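You operate a simulated robot arm through the tools that you are given. There is no shell and no other tool. Be economical: measure what you need, move in short steps, check, and stop when the job is done.

The job below is to be done with a simulated robot arm. You get a single attempt, and the scene is never put back.

## Task
Take the teal packet and put it on the blue tile.

The check looks at the end state, three seconds after you hand in, the way a careful person would. Anything else that was tipped, shoved, dropped, spilled or broken makes it a failure.

## Robot
A 7-joint arm with a two-finger parallel gripper, fixed in place. Base frame: the origin is at the foot of the arm, x ahead of it, y to its left, z up; the work surface is at about z = 0. Lengths are in mm, angles in degrees, forces in N, time in s.
With the tool pointing down near the work surface it reaches from about 240 to 620 mm from the base axis. Its first joint turns from -66.0 to 66.0 degrees. Payload 2.6 kg.
The tool frame sits at the grasp point between the pads (the TCP): z along the fingers, y along the line on which they close. The tips reach 30 mm beyond it. Largest opening 94 mm; finger width 28, thickness 10; the body of the gripper, 50 by 96 mm, starts 55 mm behind the TCP.
Orientation is that of the tool frame in the base frame, as [roll, pitch, yaw] about the fixed x, y, z axes, in that order (R = Rz(yaw) Ry(pitch) Rx(roll)). With the fingers straight down and closing along the base's y, the tool's x points along the base's -x, its y along +y and its z along -z.

## Interface
- The arm moves only by the tool drive_tool. Its argument "steps" is a list of rows, each an object (a shift or turn left out is 0, a gripper value left out holds the last) with "delta_pos": the shift along the tool's x, y, z in units of 50 mm (1.0 is 50 mm), a list of three; "angular": the turn, a rotation vector about the tool's x, y, z in units of 6 degrees (1.0 is 6 degrees), a list of three; "fingers": the opening in per cent of the stroke, from 0 (shut) to 100 (fully open). In form: [{"delta_pos": [tx, ty, tz], "angular": [ax, ay, az], "fingers": fingers}, ...]. A call has 1 to 20 rows; each row shifts and turns the commanded pose from where the row before left it, along the tool's axes as they then stand. A call with a number of a shift or a turn outside -1 to 1 is refused whole. Each row takes 0.2 s and may step no farther than 50 mm and 8.6 degrees from the row before; otherwise, or with a gripper value out of range, the whole call is refused. Where a pose cannot be reached the arm comes as near as it can. A force on the tool above 40 N (or 10 N above the force at the start of the call, whichever is more), or a blocked arm, ends the call early, and 0.2 s more pass. The fingers move at their own pace (about 72 mm/s each) and stop on an object; they squeeze with about 31 N. The grip force told is the motor's: it shows also when the fingers shut on nothing. Time passes only in rows, and 0.2 s behind the last, so rows that do not move let the fingers close. It gives the time, the measured TCP pose, the force on the tool (base axes), the opening and the grip force at its end, in the units of the frame above (readings bear some noise), and new pictures: "views" is both (left out), scene, wrist or none.
- Cameras (640 x 400 px; columns grow to the right, rows downward): "scene" is fixed at [19.9, 433.2, 543.4]; the picture's right is [-0.86, -0.51, 0.00], its down [-0.39, 0.66, -0.65] and it looks along [0.33, -0.56, -0.76] (base axes); focal length 357 px, centre (320, 200). "wrist" rides on the gripper at [76, 14, -102] in the tool frame; the picture's right is [-0.18, 0.98, 0.00], its down [-0.75, -0.14, -0.64] and it looks along [-0.63, -0.12, 0.77] (tool axes); focal length 243 px, centre (320, 200). There is no depth. A picture from a camera that has moved, and an enlarged one, comes with that camera's place and axes in the base frame and with its lens.
- inspect(camera, box): a new picture of the part [left, top, right, bottom] of that camera's present view, enlarged. It takes no simulated time.
- close_job(): hands the job in; it is judged then, once.

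Go step by step. Nothing tells you positions but the pictures and the camera data: compare them with the known pose of the tool, close in by small moves and look again before you grip or let go. The budget is 90 turns and 170 pictures, counting those below and the enlarged ones. Unless the task says otherwise, let go and move clear before handing in, and close with one line.

The tools are called after "Call:" as name(argument=value, ...) on one line, values as JSON. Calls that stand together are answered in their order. drive_tool: Moves the arm, as the interface text tells. Its arguments: {"type":"object","properties":{"steps":{"type":"array","items":{"type":"object","properties":{"delta_pos":{"type":"array","items":{"type":"number"}},"angular":{"type":"array","items":{"type":"number"}},"fingers":{"type":"number"}}}},"views":{"type":"string","enum":["both","scene","wrist","none"]}},"required":["steps"]} The other tools are called the same way: inspect (camera, box) takes an enlarged picture of a part of a camera's view; close_job () hands the job in.

At the start:

```text
clock: 0.0
tcp_pos: [304.6, 227.1, 220.7]
tool_rot: [-180.0, 0.1, -180.0]
ft_force: [-0.2, 0.2, 0.1]
width: 93.8
gripper_force: 0.1
```

scene: 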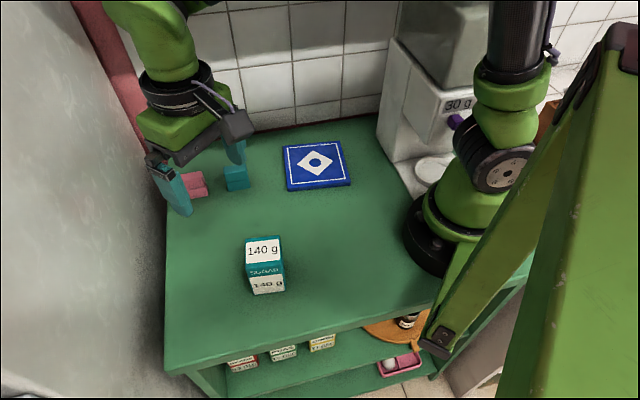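
wrist: 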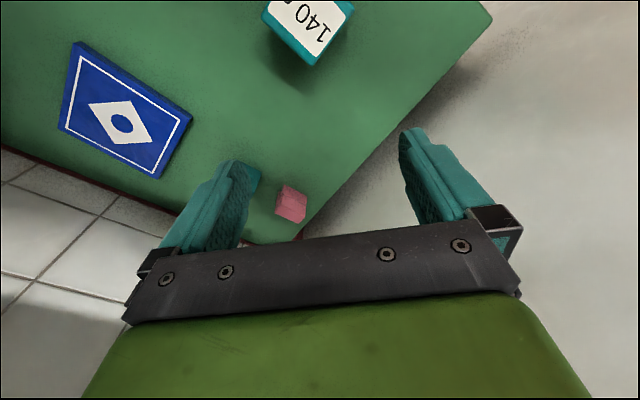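

I see a teal "140 g" packet, a blue tile, and small teal and pink blocks near the gripper. I'll enlarge the views before moving.

Call:
inspect(camera="scene", box=[220, 220, 320, 310])

Call:
inspect(camera="scene", box=[140, 120, 380, 220])

Call:
inspect(camera="wrist", box=[40, 0, 400, 240])

```text
4.44 times, centred on (270, 265) of scene
camera zoom: at [19.9, 433.2, 543.4], right [-0.86, -0.51, 0.0], down [-0.39, 0.66, -0.65], along [0.33, -0.56, -0.76], focal length 1587 px, centre (542, -89)
```

zoom: 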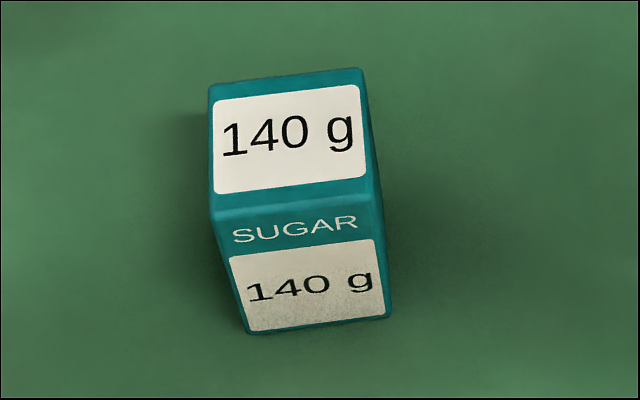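

```text
2.67 times, centred on (260, 170) of scene
camera zoom: at [19.9, 433.2, 543.4], right [-0.86, -0.51, 0.0], down [-0.39, 0.66, -0.65], along [0.33, -0.56, -0.76], focal length 952 px, centre (480, 280)
```

zoom: 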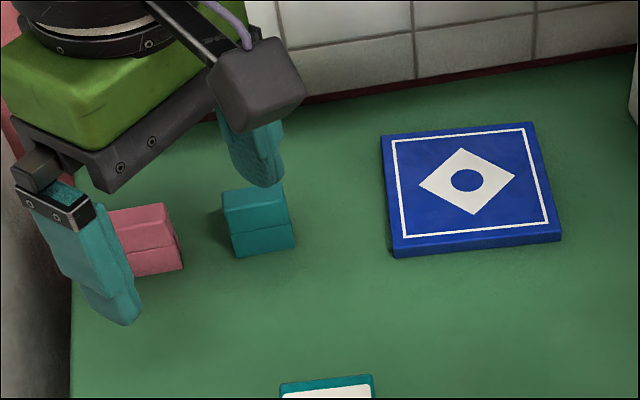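

```text
1.67 times, centred on (220, 120) of wrist
camera zoom: at [228.5, 241.5, 323.5], right [0.18, 0.98, 0.0], down [0.75, -0.14, 0.64], along [0.63, -0.12, -0.77], focal length 404 px, centre (487, 333)
```

zoom: 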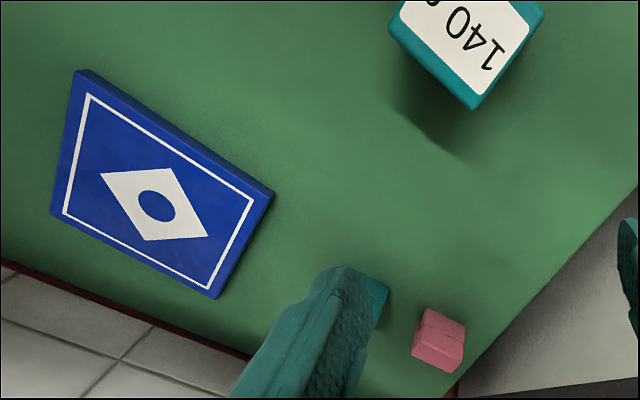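

The sugar packet is about 52 x 52 x 87 mm, centred near (239.5, 228) and turned about 38°. The tile's centre is near (313, -44), at the same angle. I'll move above the packet and line up the gripper.

Call:
drive_tool(steps=[{"delta_pos": [0.65, 0.01, 0], "fingers": 100}, {"delta_pos": [0.65, 0.01, 0]}, {"angular": [0, 0, -0.91]}, {"angular": [0, 0, -0.91]}, {"angular": [0, 0, -0.91]}, {"angular": [0, 0, -0.91]}, {"angular": [0, 0, -0.91]}, {"angular": [0, 0, -0.91]}, {"angular": [0, 0, -0.91]}, {}])

```text
clock: 2.2
tcp_pos: [240.7, 229.0, 219.5]
tool_rot: [180.0, -0.1, -141.7]
ft_force: [0.5, -0.5, 0.5]
width: 93.6
gripper_force: 0.1
camera wrist: at [171.4, 191.9, 323.3], right [-0.46, 0.89, 0.0], down [0.68, 0.36, 0.64], along [0.57, 0.3, -0.77], focal length 243 px, centre (320, 200)
```

scene: 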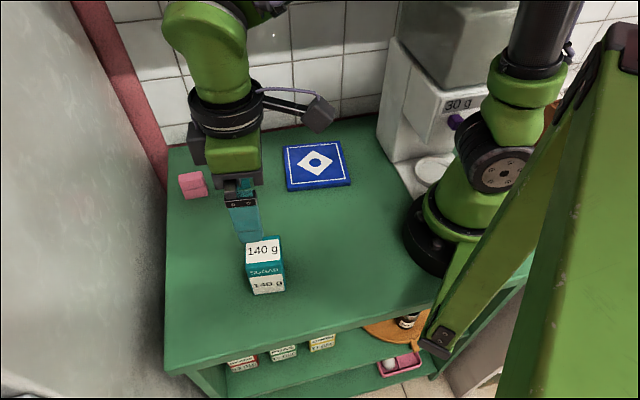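
wrist: 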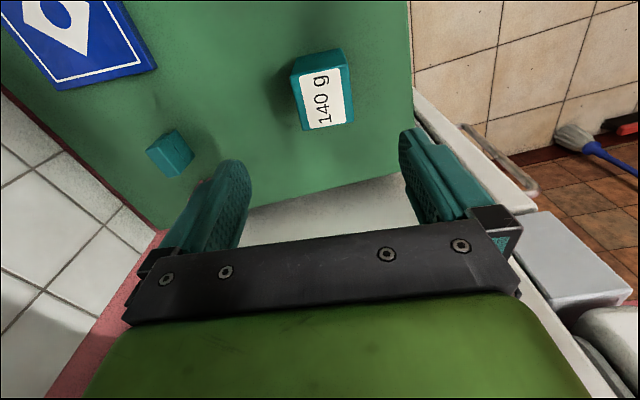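

The gripper is above the packet and lined up with it. I'll check the packet's position in an enlarged wrist view.

Call:
inspect(camera="wrist", box=[270, 30, 382, 150])

Call:
inspect(camera="wrist", box=[130, 110, 230, 190])

```text
3.33 times, centred on (326, 90) of wrist
camera zoom: at [171.4, 191.9, 323.3], right [-0.46, 0.89, 0.0], down [0.68, 0.36, 0.64], along [0.57, 0.3, -0.77], focal length 809 px, centre (300, 567)
```

zoom: 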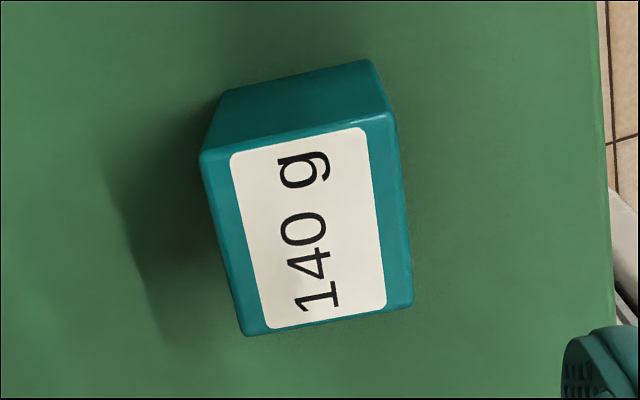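

```text
5.00 times, centred on (180, 150) of wrist
camera zoom: at [171.4, 191.9, 323.3], right [-0.46, 0.89, 0.0], down [0.68, 0.36, 0.64], along [0.57, 0.3, -0.77], focal length 1213 px, centre (1020, 450)
```

zoom: 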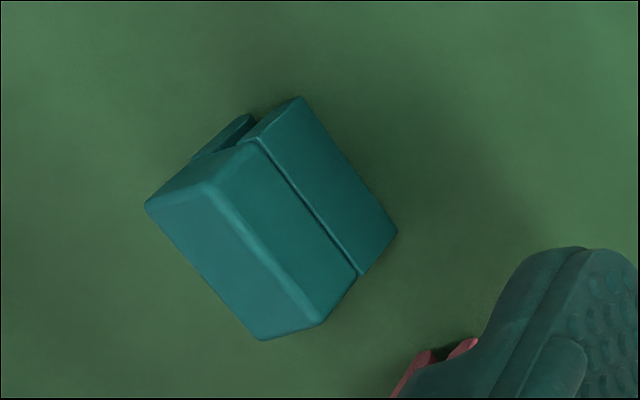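

The small teal thing is a two-part block, so the sugar packet is the target. The offset is only about 3 mm, so I'll correct it and come partway down.

Call:
drive_tool(steps=[{"delta_pos": [0.05, 0.03, 0.3]}, {"delta_pos": [0, 0, 0.5]}, {"delta_pos": [0, 0, 0.5]}, {"delta_pos": [0, 0, 0.4]}, {}])

```text
clock: 3.4
tcp_pos: [236.9, 227.0, 134.8]
tool_rot: [179.9, 0.0, -141.8]
ft_force: [-0.5, 0.2, 0.3]
width: 94.1
gripper_force: 0.1
camera wrist: at [168.3, 191.4, 238.6], right [-0.46, 0.89, 0.0], down [0.68, 0.36, 0.64], along [0.57, 0.3, -0.77], focal length 243 px, centre (320, 200)
```

scene: 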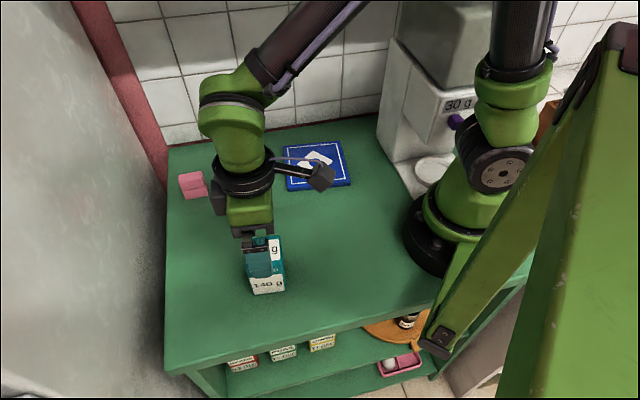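
wrist: 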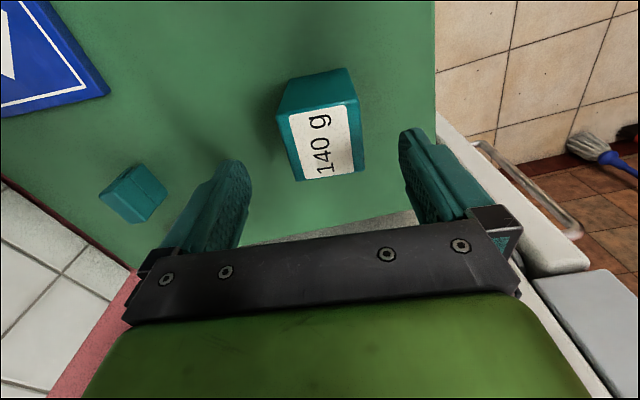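

The packet sits between the fingers with clearance on both sides. I'll go down to z≈60 and close.

Call:
drive_tool(steps=[{"delta_pos": [-0.02, 0, 0.4]}, {"delta_pos": [0, 0, 0.4]}, {"delta_pos": [0, 0, 0.4]}, {"delta_pos": [0, 0, 0.3]}, {}])

```text
clock: 4.6
tcp_pos: [238.1, 229.4, 59.1]
tool_rot: [-179.8, 0.0, -141.7]
ft_force: [-0.6, 0.2, 1.1]
width: 93.9
gripper_force: 0.1
camera wrist: at [168.8, 193.5, 163.2], right [-0.46, 0.89, 0.0], down [0.68, 0.36, 0.64], along [0.57, 0.3, -0.77], focal length 243 px, centre (320, 200)
```

scene: 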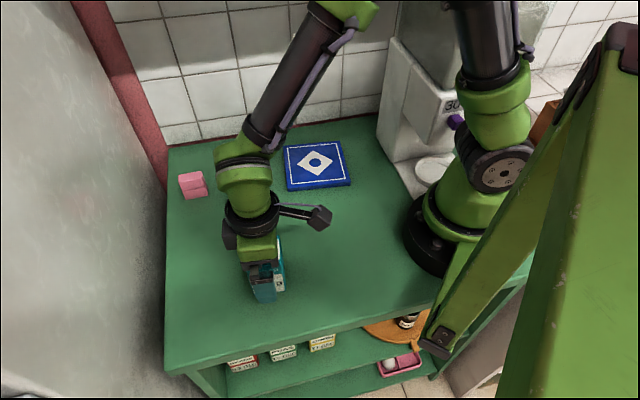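
wrist: 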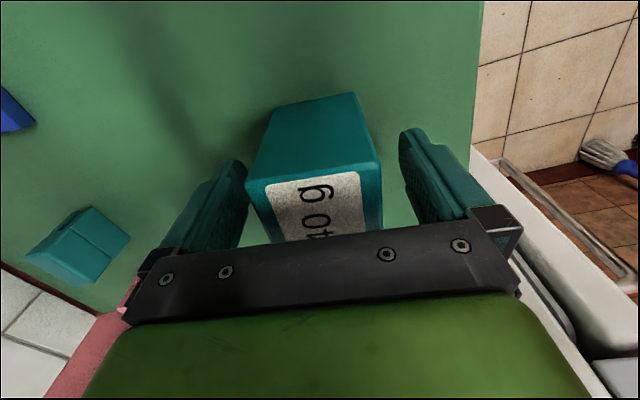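

The packet is between the pads, so I'll close gently in place.

Call:
drive_tool(steps=[{"fingers": 60}, {"fingers": 50}, {"fingers": 20}, {"fingers": 20}, {"fingers": 20}], views="wrist")

```text
clock: 5.8
tcp_pos: [238.4, 229.3, 61.6]
tool_rot: [180.0, 0.0, -141.8]
ft_force: [0.3, 0.4, 0.3]
width: 57.9
gripper_force: 31.3
camera wrist: at [168.8, 193.6, 163.4], right [-0.46, 0.89, 0.0], down [0.68, 0.36, 0.64], along [0.57, 0.3, -0.77], focal length 243 px, centre (320, 200)
```

wrist: 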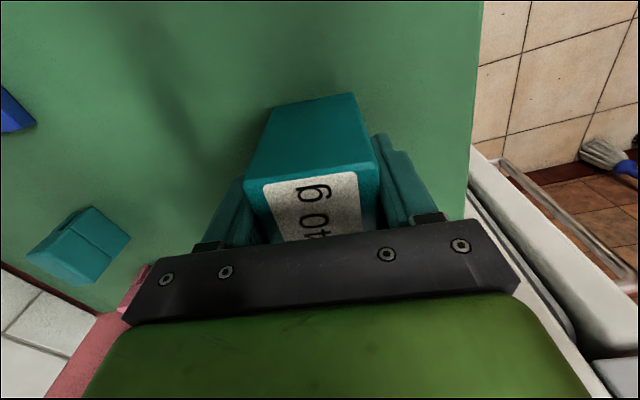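

It's gripped at 58 mm with 31 N. I'll lift a little and check the hold.

Call:
drive_tool(steps=[{"delta_pos": [0, 0, -0.2]}, {"delta_pos": [0, 0, -0.4]}, {"delta_pos": [0, 0, -0.5]}, {"delta_pos": [0, 0, -0.5]}, {}])

```text
clock: 7.0
tcp_pos: [237.7, 228.5, 142.0]
tool_rot: [180.0, 0.0, -141.7]
ft_force: [-0.5, 0.5, -1.4]
width: 53.5
gripper_force: 30.9
camera wrist: at [168.9, 192.7, 244.9], right [-0.46, 0.89, 0.0], down [0.68, 0.36, 0.64], along [0.57, 0.3, -0.77], focal length 243 px, centre (320, 200)
```

scene: 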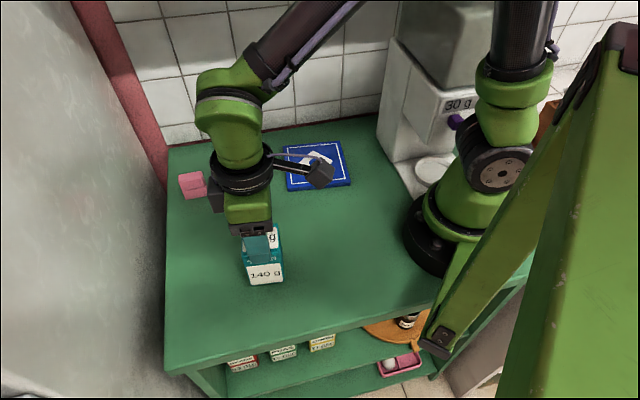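
wrist: 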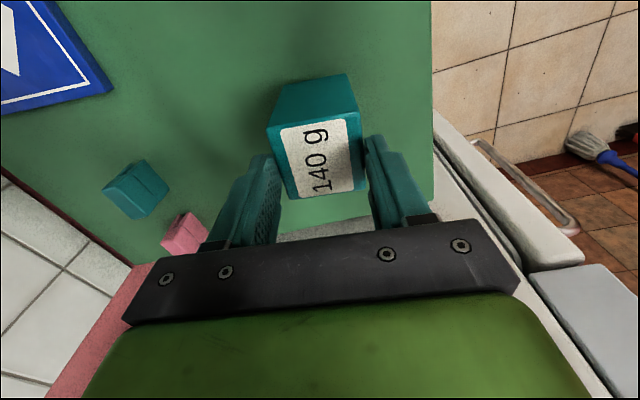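

The packet looks lower in the pads than before the lift, so it may have slipped. I'll look closer.

Call:
inspect(camera="scene", box=[210, 200, 320, 300])

Call:
inspect(camera="wrist", box=[220, 50, 440, 230])

```text
4.00 times, centred on (265, 250) of scene
camera zoom: at [19.9, 433.2, 543.4], right [-0.86, -0.51, 0.0], down [-0.39, 0.66, -0.65], along [0.33, -0.56, -0.76], focal length 1429 px, centre (540, 0)
```

zoom: 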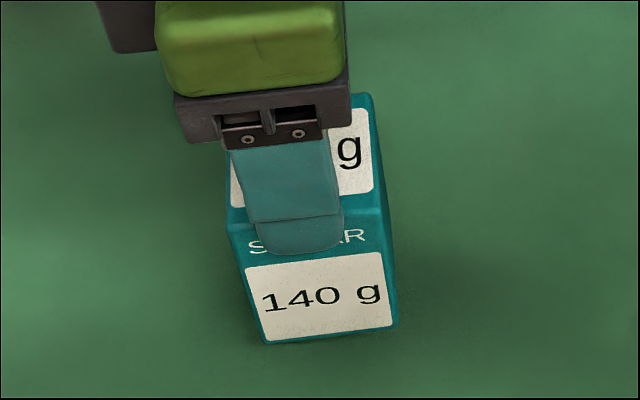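

```text
2.22 times, centred on (330, 140) of wrist
camera zoom: at [168.9, 192.7, 244.9], right [-0.46, 0.89, 0.0], down [0.68, 0.36, 0.64], along [0.57, 0.3, -0.77], focal length 539 px, centre (298, 333)
```

zoom: 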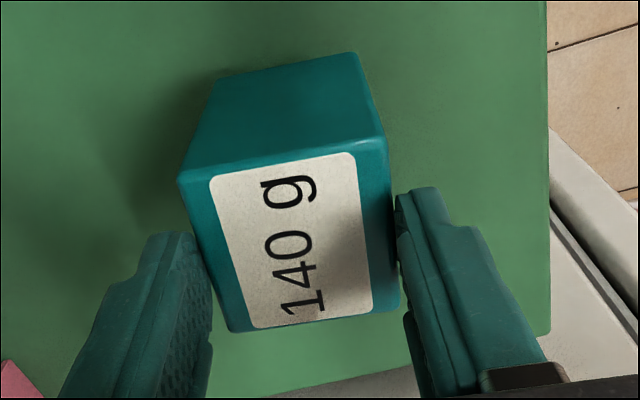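

The packet is about 31 mm up and held only by the tips, so it slid about 50 mm in the pads. I'll set it back down gently before it drops.

Call:
drive_tool(steps=[{"delta_pos": [0, 0, 0.2]}, {"delta_pos": [0, 0, 0.2]}, {"delta_pos": [0, 0, 0.15]}, {"delta_pos": [0, 0, 0.05]}, {}])

```text
clock: 8.2
tcp_pos: [238.8, 229.4, 110.5]
tool_rot: [-180.0, 0.3, -141.7]
ft_force: [-4.8, -3.6, 29.3]
width: 53.5
gripper_force: 30.9
camera wrist: at [169.2, 193.0, 214.0], right [-0.46, 0.89, 0.0], down [0.68, 0.35, 0.65], along [0.57, 0.3, -0.76], focal length 243 px, centre (320, 200)
```

scene: 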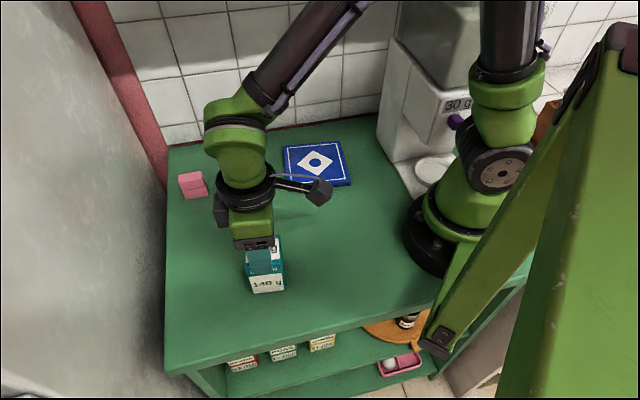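
wrist: 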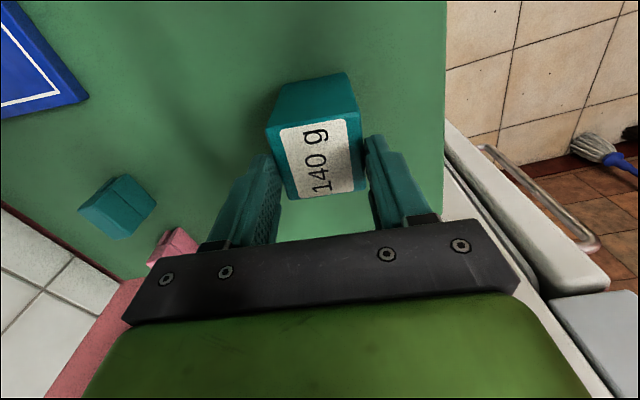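

The packet is back on the table and the present grip at 53.5 mm is firm. The first close probably hadn't finished at 57.9 mm, so I'll ease off, open, go back down and close with more time.

Call:
drive_tool(steps=[{"delta_pos": [0, 0, -0.02]}, {"fingers": 70}, {"fingers": 100}, {}, {}, {}])

```text
clock: 9.6
tcp_pos: [237.1, 228.0, 112.2]
tool_rot: [180.0, 0.0, -141.8]
ft_force: [0.5, 0.1, 0.5]
width: 94.1
gripper_force: 0.0
camera wrist: at [169.1, 192.4, 215.0], right [-0.46, 0.89, 0.0], down [0.68, 0.36, 0.64], along [0.57, 0.3, -0.77], focal length 243 px, centre (320, 200)
```

scene: 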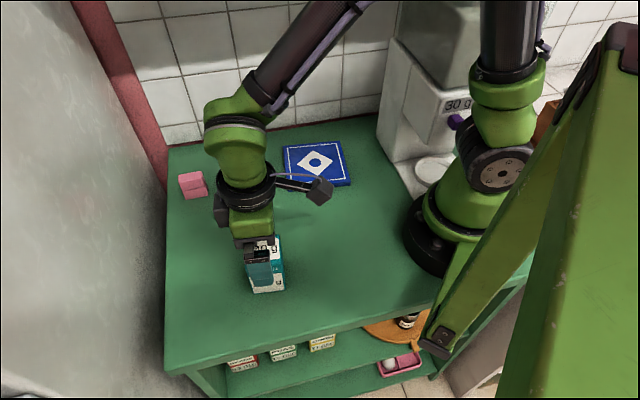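
wrist: 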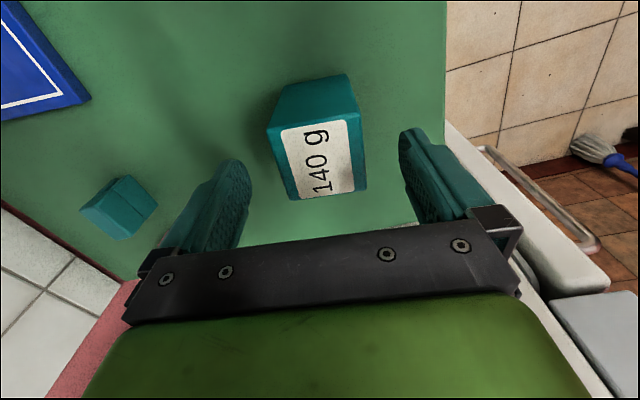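

The packet stands upright and undamaged. I'll go down again, centring by 3 mm, then close fully and wait.

Call:
drive_tool(steps=[{"delta_pos": [0.06, 0, 0.2]}, {"delta_pos": [0, 0, 0.4]}, {"delta_pos": [0, 0, 0.4]}, {}, {"fingers": 60}, {"fingers": 40}, {"fingers": 0}, {}, {}, {}, {}, {}, {}, {}])

```text
clock: 12.6
tcp_pos: [234.9, 226.3, 60.4]
tool_rot: [180.0, -0.1, -141.7]
ft_force: [0.8, -0.4, 0.4]
width: 58.2
gripper_force: 31.4
camera wrist: at [165.9, 189.7, 163.8], right [-0.46, 0.89, 0.0], down [0.68, 0.36, 0.64], along [0.57, 0.3, -0.77], focal length 243 px, centre (320, 200)
```

scene: 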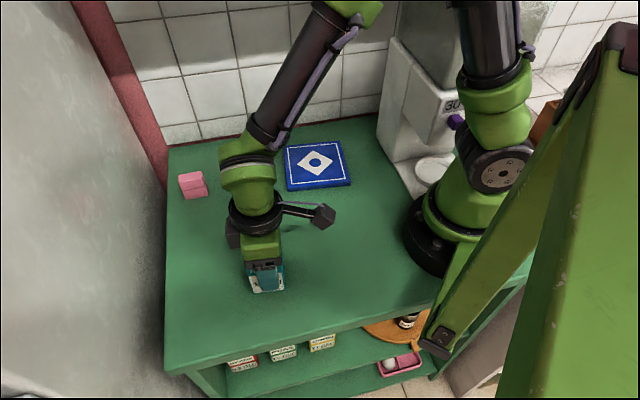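
wrist: 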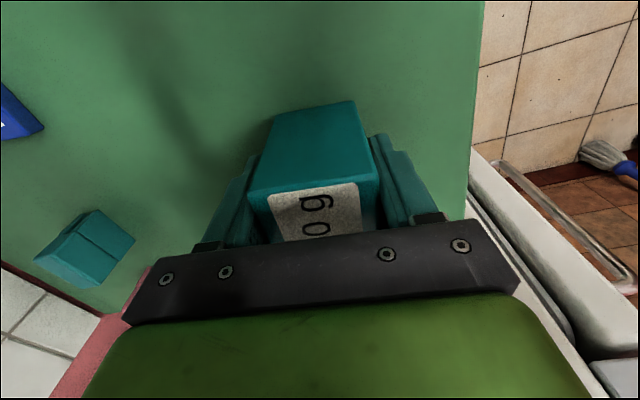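

The width again stops at 58 mm here, against 53.5 mm near the top, so the packet may bulge in the middle. I'll look closely at the contact.

Call:
inspect(camera="wrist", box=[190, 90, 450, 250])

Call:
inspect(camera="scene", box=[210, 210, 320, 310])

```text
2.46 times, centred on (320, 170) of wrist
camera zoom: at [165.9, 189.7, 163.8], right [-0.46, 0.89, 0.0], down [0.68, 0.36, 0.64], along [0.57, 0.3, -0.77], focal length 597 px, centre (320, 274)
```

zoom: 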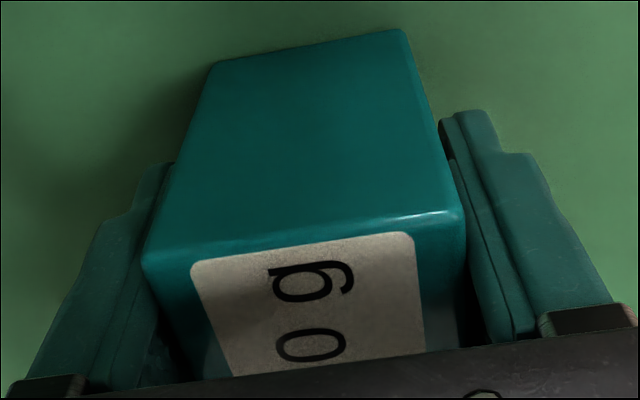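

```text
4.00 times, centred on (265, 260) of scene
camera zoom: at [19.9, 433.2, 543.4], right [-0.86, -0.51, 0.0], down [-0.39, 0.66, -0.65], along [0.33, -0.56, -0.76], focal length 1429 px, centre (540, -40)
```

zoom: 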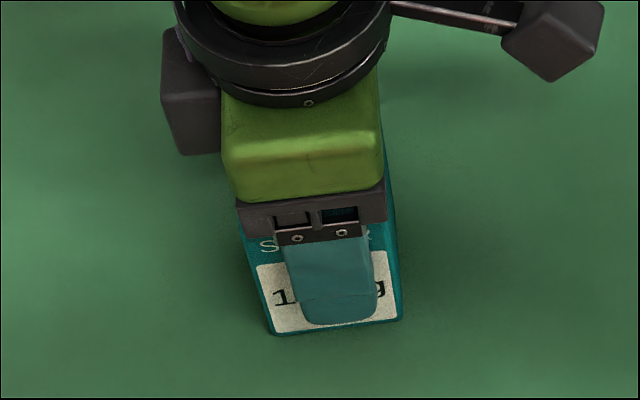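

I suspect a belly near mid-height that squeezes a high grip upward. I'll re-grip lower, with the TCP near mid-height at z≈43.

Call:
drive_tool(steps=[{"fingers": 80}, {}, {}, {"delta_pos": [0, 0, 0.17]}, {"delta_pos": [0, 0, 0.17]}, {}, {"fingers": 60}, {"fingers": 40}, {"fingers": 0}, {}, {}, {}, {}], views="wrist")

```text
clock: 15.4
tcp_pos: [235.1, 225.5, 44.3]
tool_rot: [179.9, 0.0, -141.8]
ft_force: [-0.1, 0.2, -0.8]
width: 58.2
gripper_force: 30.8
camera wrist: at [166.1, 189.4, 147.8], right [-0.46, 0.89, 0.0], down [0.68, 0.36, 0.64], along [0.57, 0.3, -0.77], focal length 243 px, centre (320, 200)
```

wrist: 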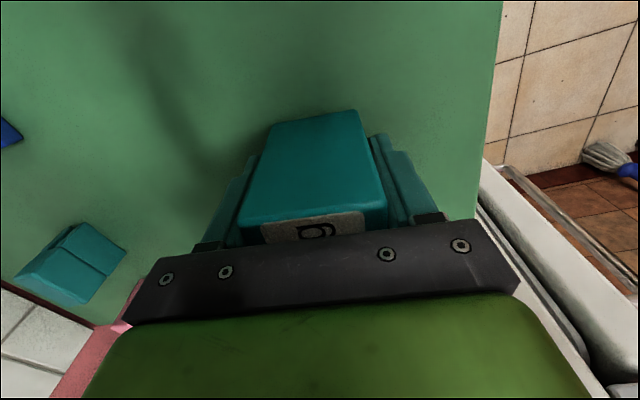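

The grip holds at mid-height with a width of 58.2 mm. I'll lift just 12 mm, slowly, and watch the width and the view.

Call:
drive_tool(steps=[{"delta_pos": [0, 0, -0.06]}, {"delta_pos": [0, 0, -0.06]}, {"delta_pos": [0, 0, -0.06]}, {"delta_pos": [0, 0, -0.06]}, {}])

```text
clock: 16.6
tcp_pos: [235.2, 226.5, 56.6]
tool_rot: [-180.0, 0.0, -141.8]
ft_force: [0.5, 0.5, -0.6]
width: 58.0
gripper_force: 30.9
camera wrist: at [166.3, 190.2, 159.6], right [-0.46, 0.89, 0.0], down [0.68, 0.36, 0.64], along [0.57, 0.3, -0.77], focal length 243 px, centre (320, 200)
```

scene: 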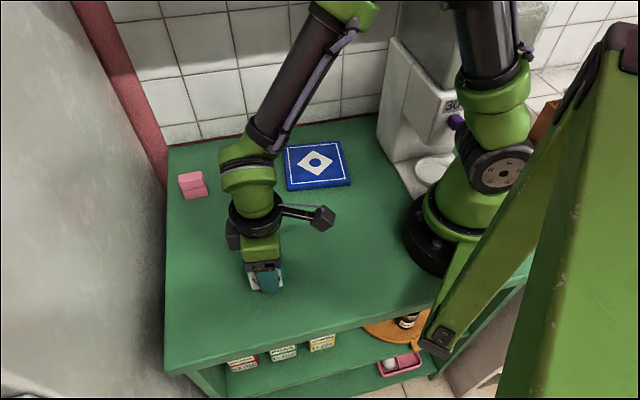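
wrist: 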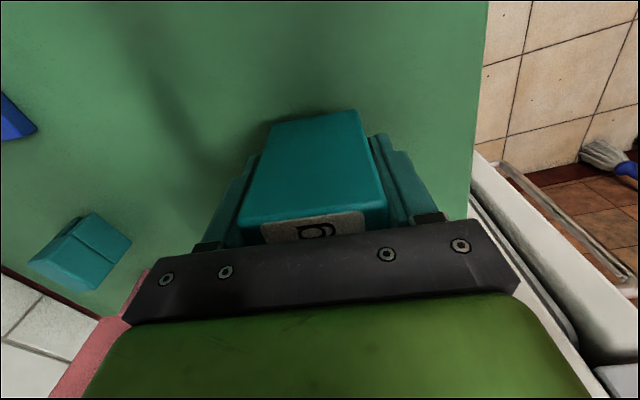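

There's no slip: the view of the packet in the pads is unchanged. I'll keep lifting slowly.

Call:
drive_tool(steps=[{"delta_pos": [0, 0, -0.08]}, {"delta_pos": [0, 0, -0.08]}, {"delta_pos": [0, 0, -0.1]}, {"delta_pos": [0, 0, -0.1]}, {"delta_pos": [0, 0, -0.1]}, {"delta_pos": [0, 0, -0.1]}, {"delta_pos": [0, 0, -0.06]}, {}])

```text
clock: 18.4
tcp_pos: [235.5, 226.1, 86.6]
tool_rot: [-179.9, 0.0, -141.8]
ft_force: [-1.1, 0.1, -1.4]
width: 58.2
gripper_force: 30.7
camera wrist: at [166.4, 190.1, 190.3], right [-0.46, 0.89, 0.0], down [0.68, 0.36, 0.64], along [0.57, 0.3, -0.77], focal length 243 px, centre (320, 200)
```

scene: 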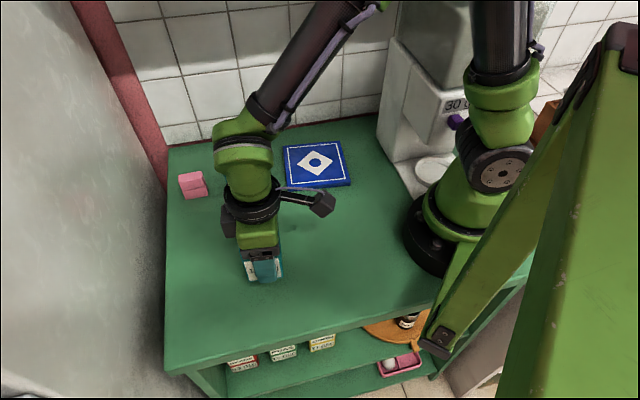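
wrist: 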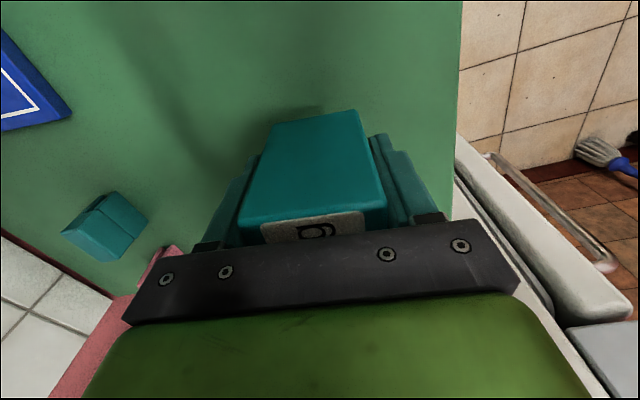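

The hold is solid, with the bottom about 42 mm up. I'll carry it slowly toward the tile, halfway first.

Call:
drive_tool(steps=[{"delta_pos": [0.04, -0.1, 0]}, {"delta_pos": [0.085, -0.208, 0]}, {"delta_pos": [0.085, -0.208, 0]}, {"delta_pos": [0.085, -0.208, 0]}, {"delta_pos": [0.085, -0.208, 0]}, {"delta_pos": [0.085, -0.208, 0]}, {"delta_pos": [0.085, -0.208, 0]}, {"delta_pos": [0.085, -0.208, 0]}, {"delta_pos": [0.085, -0.208, 0]}, {"delta_pos": [0.085, -0.208, 0]}, {"delta_pos": [0.085, -0.208, 0]}, {"delta_pos": [0.085, -0.208, 0]}, {"delta_pos": [0.085, -0.208, 0]}, {"delta_pos": [0.04, -0.1, 0]}, {}])

```text
clock: 21.6
tcp_pos: [277.3, 87.8, 87.8]
tool_rot: [-180.0, 0.0, -141.7]
ft_force: [0.0, -1.0, -1.9]
width: 58.1
gripper_force: 30.7
camera wrist: at [207.7, 52.1, 189.9], right [-0.46, 0.89, 0.0], down [0.68, 0.36, 0.64], along [0.57, 0.3, -0.77], focal length 243 px, centre (320, 200)
```

scene: 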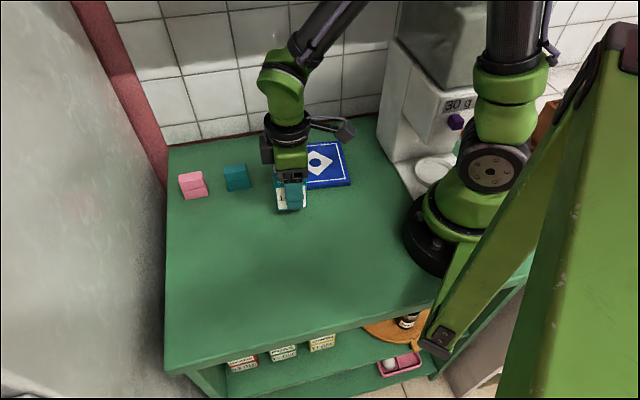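
wrist: 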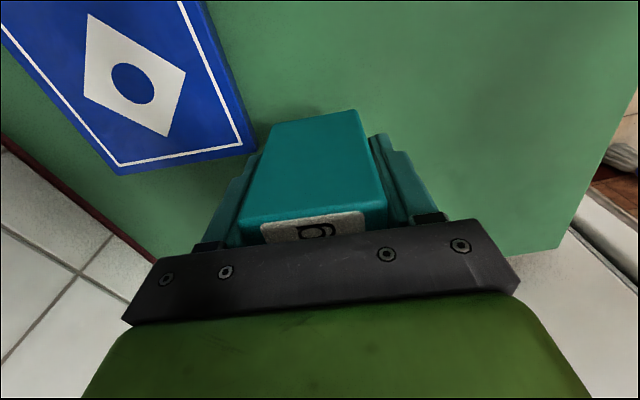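

It's halfway there and the hold hasn't changed. The tile's centre comes out near (310, -43), so I'll continue over it.

Call:
drive_tool(steps=[{"delta_pos": [0.046, -0.103, 0]}, {"delta_pos": [0.092, -0.206, 0]}, {"delta_pos": [0.092, -0.206, 0]}, {"delta_pos": [0.092, -0.206, 0]}, {"delta_pos": [0.092, -0.206, 0]}, {"delta_pos": [0.092, -0.206, 0]}, {"delta_pos": [0.092, -0.206, 0]}, {"delta_pos": [0.092, -0.206, 0]}, {"delta_pos": [0.092, -0.206, 0]}, {"delta_pos": [0.092, -0.206, 0]}, {"delta_pos": [0.092, -0.206, 0]}, {"delta_pos": [0.092, -0.206, 0]}, {"delta_pos": [0.046, -0.103, 0]}, {}])

```text
clock: 24.6
tcp_pos: [299.9, -6.6, 86.2]
tool_rot: [179.0, 0.1, -135.3]
ft_force: [0.8, 0.3, -1.5]
width: 57.9
gripper_force: 31.1
camera wrist: at [235.9, -52.1, 190.6], right [-0.56, 0.83, 0.02], down [0.64, 0.42, 0.64], along [0.52, 0.37, -0.77], focal length 243 px, centre (320, 200)
```

scene: 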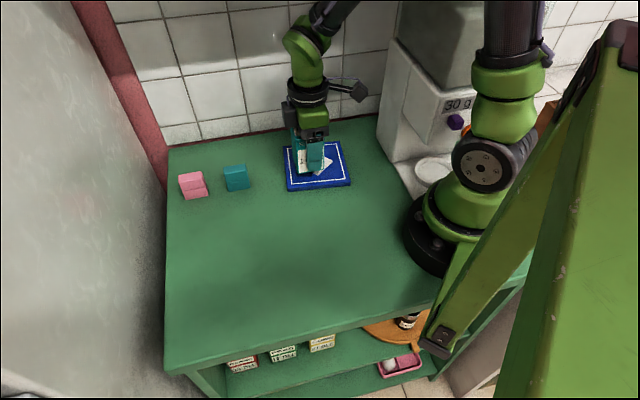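
wrist: 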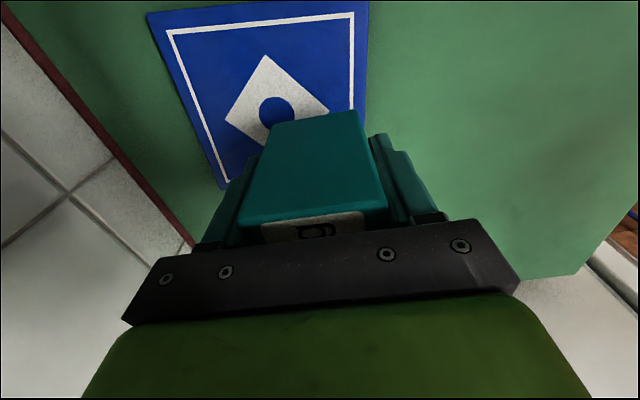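

The wrist ran into a limit: the arm stopped at (300, -7) with its yaw off. I'll back the command up, then turn the tool toward its neutral angle (yaw about 180°) before going on.

Call:
drive_tool(steps=[{"delta_pos": [-0.092, 0.206, 0]}, {"delta_pos": [-0.092, 0.206, 0]}, {"delta_pos": [-0.092, 0.206, 0]}, {"delta_pos": [-0.092, 0.206, 0]}, {"delta_pos": [-0.092, 0.206, 0]}, {}], views="wrist")

```text
clock: 26.0
tcp_pos: [295.3, 10.5, 87.7]
tool_rot: [-180.0, 0.0, -141.8]
ft_force: [0.1, -0.5, -0.8]
width: 58.0
gripper_force: 31.2
camera wrist: at [226.6, -25.1, 190.4], right [-0.46, 0.89, 0.0], down [0.68, 0.35, 0.64], along [0.57, 0.3, -0.77], focal length 243 px, centre (320, 200)
```

wrist: 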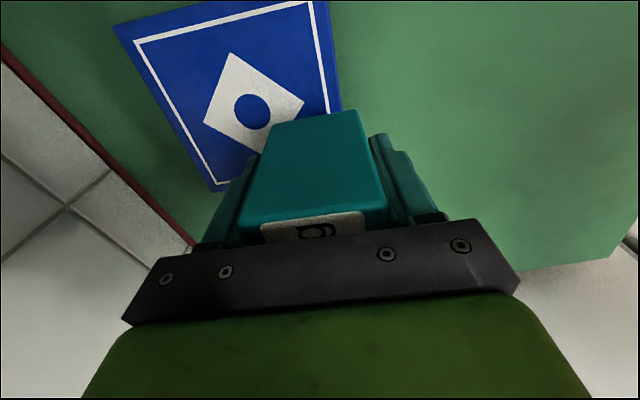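

The arm is back on its commanded pose at the proper yaw. Now I'll turn slowly to yaw about 180°.

Call:
drive_tool(steps=[{"angular": [0, 0, 0.25]}, {"angular": [0, 0, 0.5]}, {"angular": [0, 0, 0.5]}, {"angular": [0, 0, 0.5]}, {"angular": [0, 0, 0.5]}, {"angular": [0, 0, 0.5]}, {"angular": [0, 0, 0.5]}, {"angular": [0, 0, 0.5]}, {"angular": [0, 0, 0.5]}, {"angular": [0, 0, 0.5]}, {"angular": [0, 0, 0.5]}, {"angular": [0, 0, 0.5]}, {"angular": [0, 0, 0.5]}, {"angular": [0, 0, 0.13]}, {}])

```text
clock: 29.2
tcp_pos: [295.2, 11.4, 87.4]
tool_rot: [179.9, 0.0, 179.9]
ft_force: [-0.4, 0.5, -1.3]
width: 58.0
gripper_force: 31.0
camera wrist: at [218.7, 25.3, 190.6], right [0.19, 0.98, 0.0], down [0.75, -0.14, 0.64], along [0.63, -0.12, -0.77], focal length 243 px, centre (320, 200)
```

scene: 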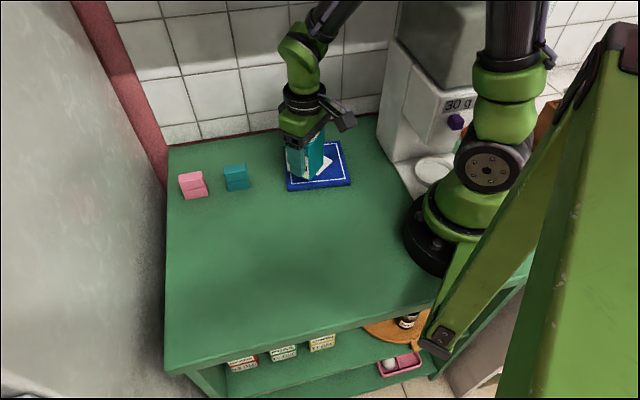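
wrist: 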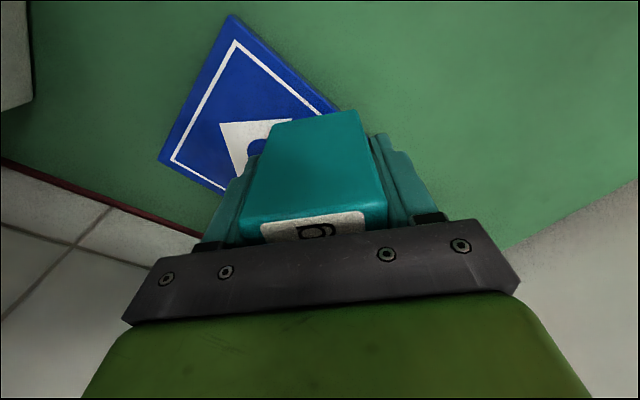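

The turn is done and the hold is unchanged. Now I'll move the last 16 and -54 mm to the tile's centre.

Call:
drive_tool(steps=[{"delta_pos": [-0.03, -0.1, 0]}, {"delta_pos": [-0.055, -0.18, 0]}, {"delta_pos": [-0.055, -0.18, 0]}, {"delta_pos": [-0.055, -0.18, 0]}, {"delta_pos": [-0.055, -0.18, 0]}, {"delta_pos": [-0.055, -0.18, 0]}, {"delta_pos": [-0.025, -0.09, 0]}, {}])

```text
clock: 31.0
tcp_pos: [300.9, -14.4, 87.8]
tool_rot: [179.4, -0.5, -174.9]
ft_force: [0.1, -0.8, -1.9]
width: 58.0
gripper_force: 30.7
camera wrist: at [225.2, -6.6, 191.8], right [0.1, 1.0, 0.01], down [0.77, -0.08, 0.63], along [0.63, -0.06, -0.77], focal length 243 px, centre (320, 200)
```

scene: 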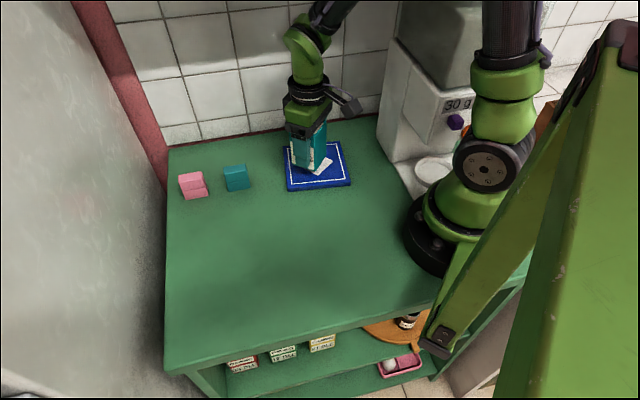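
wrist: 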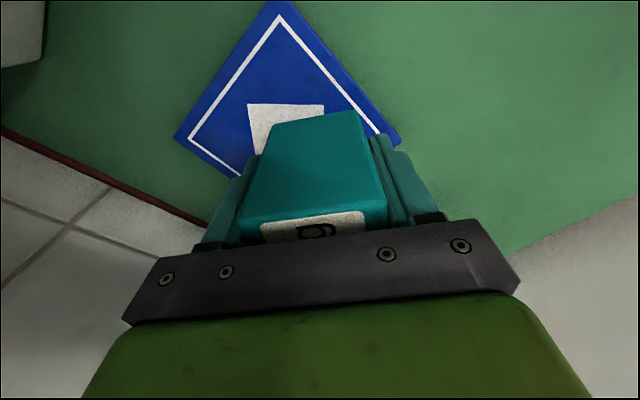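

The arm stopped short again at about -3° azimuth with no force on the tool. I'll wait a moment to see whether it's lagging or really limited.

Call:
drive_tool(steps=[{}, {}, {}, {}, {}], views="none")

Call:
inspect(camera="scene", box=[260, 0, 580, 200])

```text
clock: 32.2
tcp_pos: [300.4, -14.4, 86.9]
tool_rot: [179.4, -0.7, -175.0]
ft_force: [0.0, 0.2, -1.7]
width: 58.2
gripper_force: 30.9
```

```text
2.00 times, centred on (420, 100) of scene
camera zoom: at [18.8, 434.7, 542.1], right [-0.86, -0.51, 0.0], down [-0.38, 0.66, -0.65], along [0.33, -0.56, -0.76], focal length 714 px, centre (120, 400)
```

zoom: 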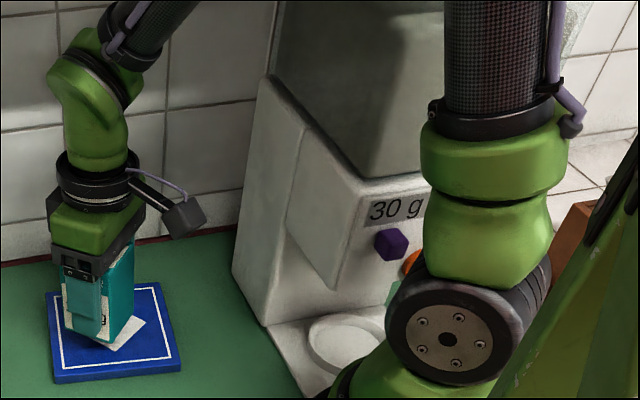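

The arm is truly limited here, and the scene camera's reported place has shifted by about 1.5 mm. The arm may be leaning on something, so I'll back the command off right away and compare.

Call:
drive_tool(steps=[{"delta_pos": [0.05, 0.2, 0]}, {"delta_pos": [0.05, 0.2, 0]}, {"delta_pos": [0.05, 0.2, 0]}, {"delta_pos": [0.04, 0.15, 0]}, {"delta_pos": [0.03, 0.1, 0]}, {}])

Call:
inspect(camera="scene", box=[260, 0, 580, 200])

```text
clock: 33.6
tcp_pos: [302.3, -0.3, 86.8]
tool_rot: [180.0, 0.0, 179.8]
ft_force: [0.8, 0.5, -2.0]
width: 58.0
gripper_force: 30.8
camera wrist: at [224.6, 13.0, 189.9], right [0.19, 0.98, 0.0], down [0.75, -0.14, 0.64], along [0.63, -0.12, -0.77], focal length 243 px, centre (320, 200)
```

scene: 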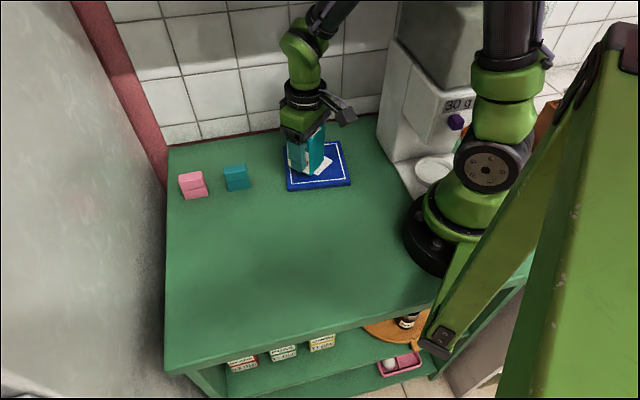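
wrist: 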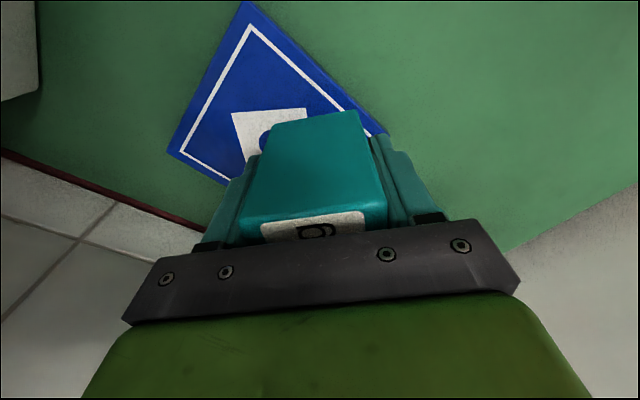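

```text
2.00 times, centred on (420, 100) of scene
camera zoom: at [19.9, 433.2, 543.4], right [-0.86, -0.51, 0.0], down [-0.39, 0.66, -0.65], along [0.33, -0.56, -0.76], focal length 714 px, centre (120, 400)
```

zoom: 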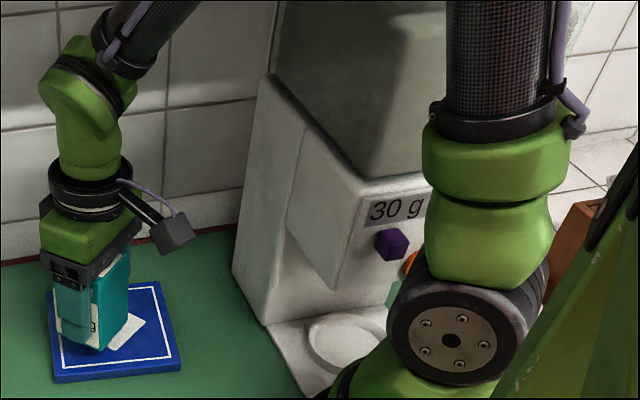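

The camera reads its original place again and tracking is exact, so that was only a slight elastic lean. I'll try the other tile-aligned yaw (128°), which may reach further, turning slowly here.

Call:
drive_tool(steps=[{"angular": [0, 0, 0.3]}, {"angular": [0, 0, 0.5]}, {"angular": [0, 0, 0.5]}, {"angular": [0, 0, 0.5]}, {"angular": [0, 0, 0.5]}, {"angular": [0, 0, 0.5]}, {"angular": [0, 0, 0.5]}, {"angular": [0, 0, 0.5]}, {"angular": [0, 0, 0.5]}, {"angular": [0, 0, 0.5]}, {"angular": [0, 0, 0.5]}, {"angular": [0, 0, 0.5]}, {"angular": [0, 0, 0.5]}, {"angular": [0, 0, 0.5]}, {"angular": [0, 0, 0.5]}, {"angular": [0, 0, 0.5]}, {"angular": [0, 0, 0.5]}, {"angular": [0, 0, 0.3]}, {}])

Call:
inspect(camera="scene", box=[260, 100, 380, 200])

```text
clock: 37.6
tcp_pos: [302.3, -1.3, 86.6]
tool_rot: [179.9, -0.1, 128.3]
ft_force: [0.3, 0.2, -1.7]
width: 58.0
gripper_force: 31.1
camera wrist: at [264.8, 67.3, 190.7], right [0.89, 0.47, 0.0], down [0.36, -0.68, 0.64], along [0.3, -0.57, -0.77], focal length 243 px, centre (320, 200)
```

scene: 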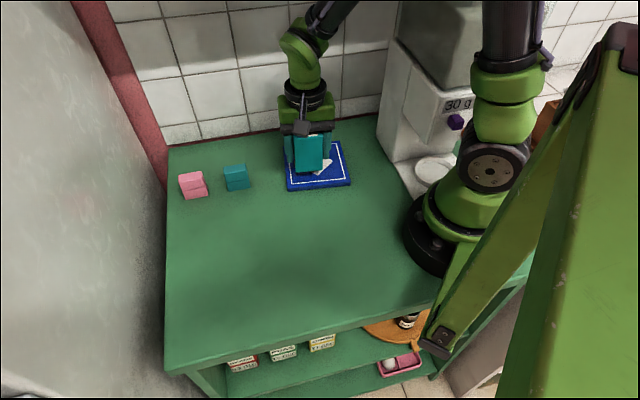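
wrist: 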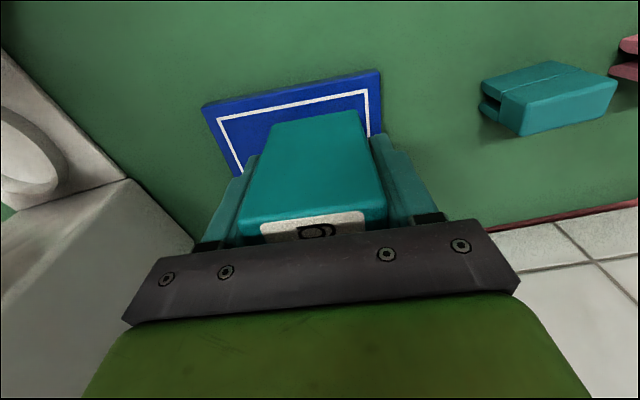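

```text
4.00 times, centred on (320, 150) of scene
camera zoom: at [19.9, 433.2, 543.4], right [-0.86, -0.51, 0.0], down [-0.39, 0.66, -0.65], along [0.33, -0.56, -0.76], focal length 1429 px, centre (320, 400)
```

zoom: 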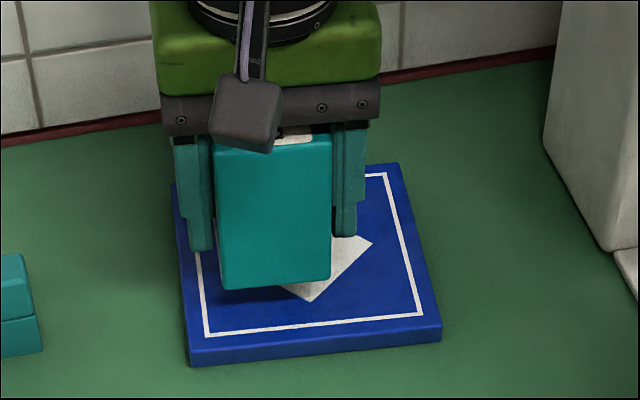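

At this yaw the packet is lined up with the tile, and I can see it clearly. I'll move toward the centre in small steps and check the tracking.

Call:
drive_tool(steps=[{"delta_pos": [-0.0875, -0.018, 0]}, {"delta_pos": [-0.0875, -0.018, 0]}, {"delta_pos": [-0.0875, -0.018, 0]}, {"delta_pos": [-0.0875, -0.018, 0]}, {}], views="none")

Call:
inspect(camera="scene", box=[260, 100, 380, 200])

```text
clock: 38.8
tcp_pos: [309.4, -16.3, 88.0]
tool_rot: [-180.0, -0.1, 128.7]
ft_force: [0.5, -0.1, -1.1]
width: 57.9
gripper_force: 31.3
```

```text
4.00 times, centred on (320, 150) of scene
camera zoom: at [19.6, 433.5, 543.2], right [-0.86, -0.51, 0.0], down [-0.39, 0.66, -0.65], along [0.33, -0.56, -0.76], focal length 1429 px, centre (320, 400)
```

zoom: 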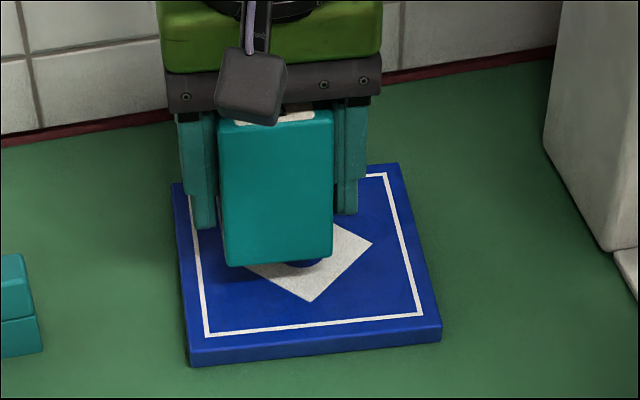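

The packet is well inside the tile, about 24 mm from its centre and lined up. The camera reading is only just starting to shift, so I'll back off 4 mm and lower here in small steps.

Call:
drive_tool(steps=[{"delta_pos": [0.063, 0.05, 0]}, {"delta_pos": [0, 0, 0.08]}, {"delta_pos": [0, 0, 0.1]}, {"delta_pos": [0, 0, 0.1]}, {"delta_pos": [0, 0, 0.1]}, {"delta_pos": [0, 0, 0.06]}, {}], views="wrist")

Call:
inspect(camera="scene", box=[260, 100, 380, 200])

```text
clock: 40.4
tcp_pos: [309.3, -13.7, 65.0]
tool_rot: [-180.0, 0.0, 128.3]
ft_force: [-0.8, 0.4, -0.9]
width: 57.9
gripper_force: 31.1
camera wrist: at [272.9, 55.0, 167.8], right [0.89, 0.46, 0.0], down [0.36, -0.68, 0.64], along [0.3, -0.57, -0.77], focal length 243 px, centre (320, 200)
```

wrist: 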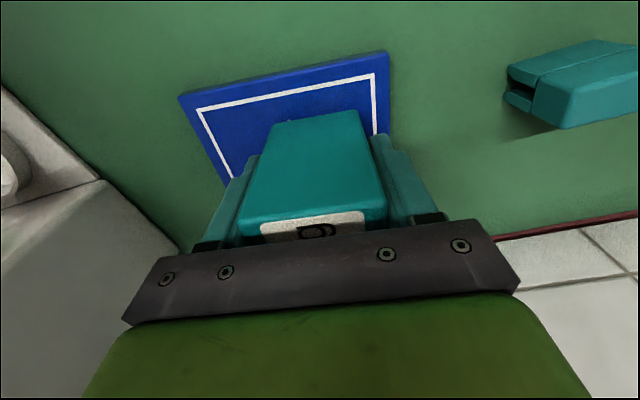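

```text
4.00 times, centred on (320, 150) of scene
camera zoom: at [19.9, 433.2, 543.4], right [-0.86, -0.51, 0.0], down [-0.39, 0.66, -0.65], along [0.33, -0.56, -0.76], focal length 1429 px, centre (320, 400)
```

zoom: 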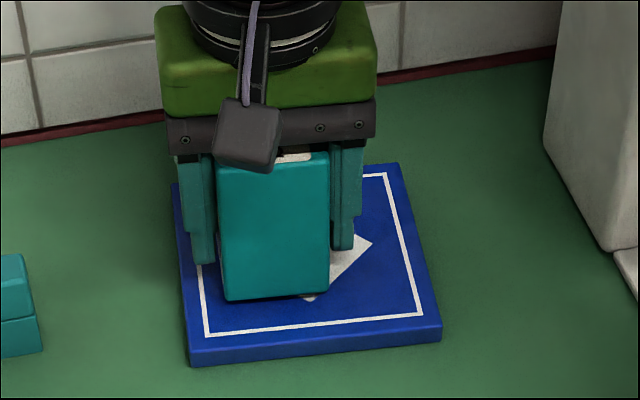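

The camera is back in its place and the packet hangs just above the tile, inside the white border. I'll lower in 1.5 mm steps until contact.

Call:
drive_tool(steps=[{"delta_pos": [0, 0, 0.03]}, {"delta_pos": [0, 0, 0.03]}, {"delta_pos": [0, 0, 0.03]}, {}], views="none")

```text
clock: 41.4
tcp_pos: [310.5, -13.8, 61.7]
tool_rot: [180.0, 0.0, 128.4]
ft_force: [-1.6, -0.3, -1.2]
width: 58.1
gripper_force: 31.1
```

Call:
drive_tool(steps=[{"delta_pos": [0, 0, 0.03]}, {"delta_pos": [0, 0, 0.02]}, {}], views="none")

Call:
inspect(camera="scene", box=[280, 130, 360, 197])

```text
clock: 42.2
tcp_pos: [309.6, -13.3, 57.2]
tool_rot: [-180.0, -0.1, 128.4]
ft_force: [-0.7, -0.5, -2.3]
width: 57.8
gripper_force: 30.8
```

```text
5.97 times, centred on (320, 164) of scene
camera zoom: at [19.9, 433.2, 543.4], right [-0.86, -0.51, 0.0], down [-0.39, 0.66, -0.65], along [0.33, -0.56, -0.76], focal length 2132 px, centre (320, 418)
```

zoom: 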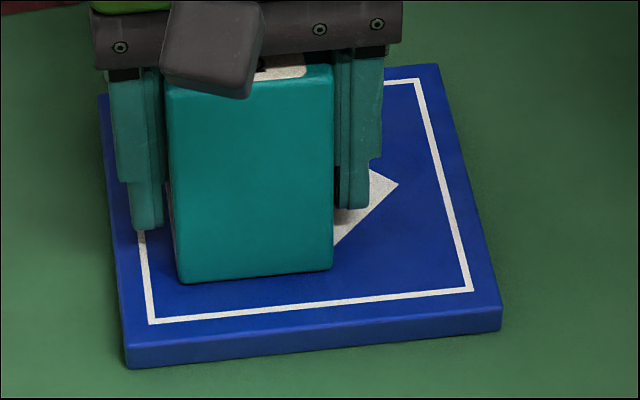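

No contact yet, so I'll keep lowering in small steps.

Call:
drive_tool(steps=[{"delta_pos": [0, 0, 0.02]}, {"delta_pos": [0, 0, 0.02]}, {}], views="none")

```text
clock: 43.0
tcp_pos: [310.4, -12.8, 58.6]
tool_rot: [179.9, 0.1, 128.3]
ft_force: [-11.1, -3.7, 30.4]
width: 58.2
gripper_force: 30.9
```

The packet is on the tile, with 30 N of contact. I'll ease the load off, then open.

Call:
drive_tool(steps=[{"delta_pos": [0, 0, -0.015]}, {"delta_pos": [0, 0, -0.01]}, {}], views="none")

```text
clock: 43.8
tcp_pos: [309.3, -13.0, 56.3]
tool_rot: [-180.0, -0.1, 128.4]
ft_force: [0.7, -0.2, -0.8]
width: 57.6
gripper_force: 30.9
```

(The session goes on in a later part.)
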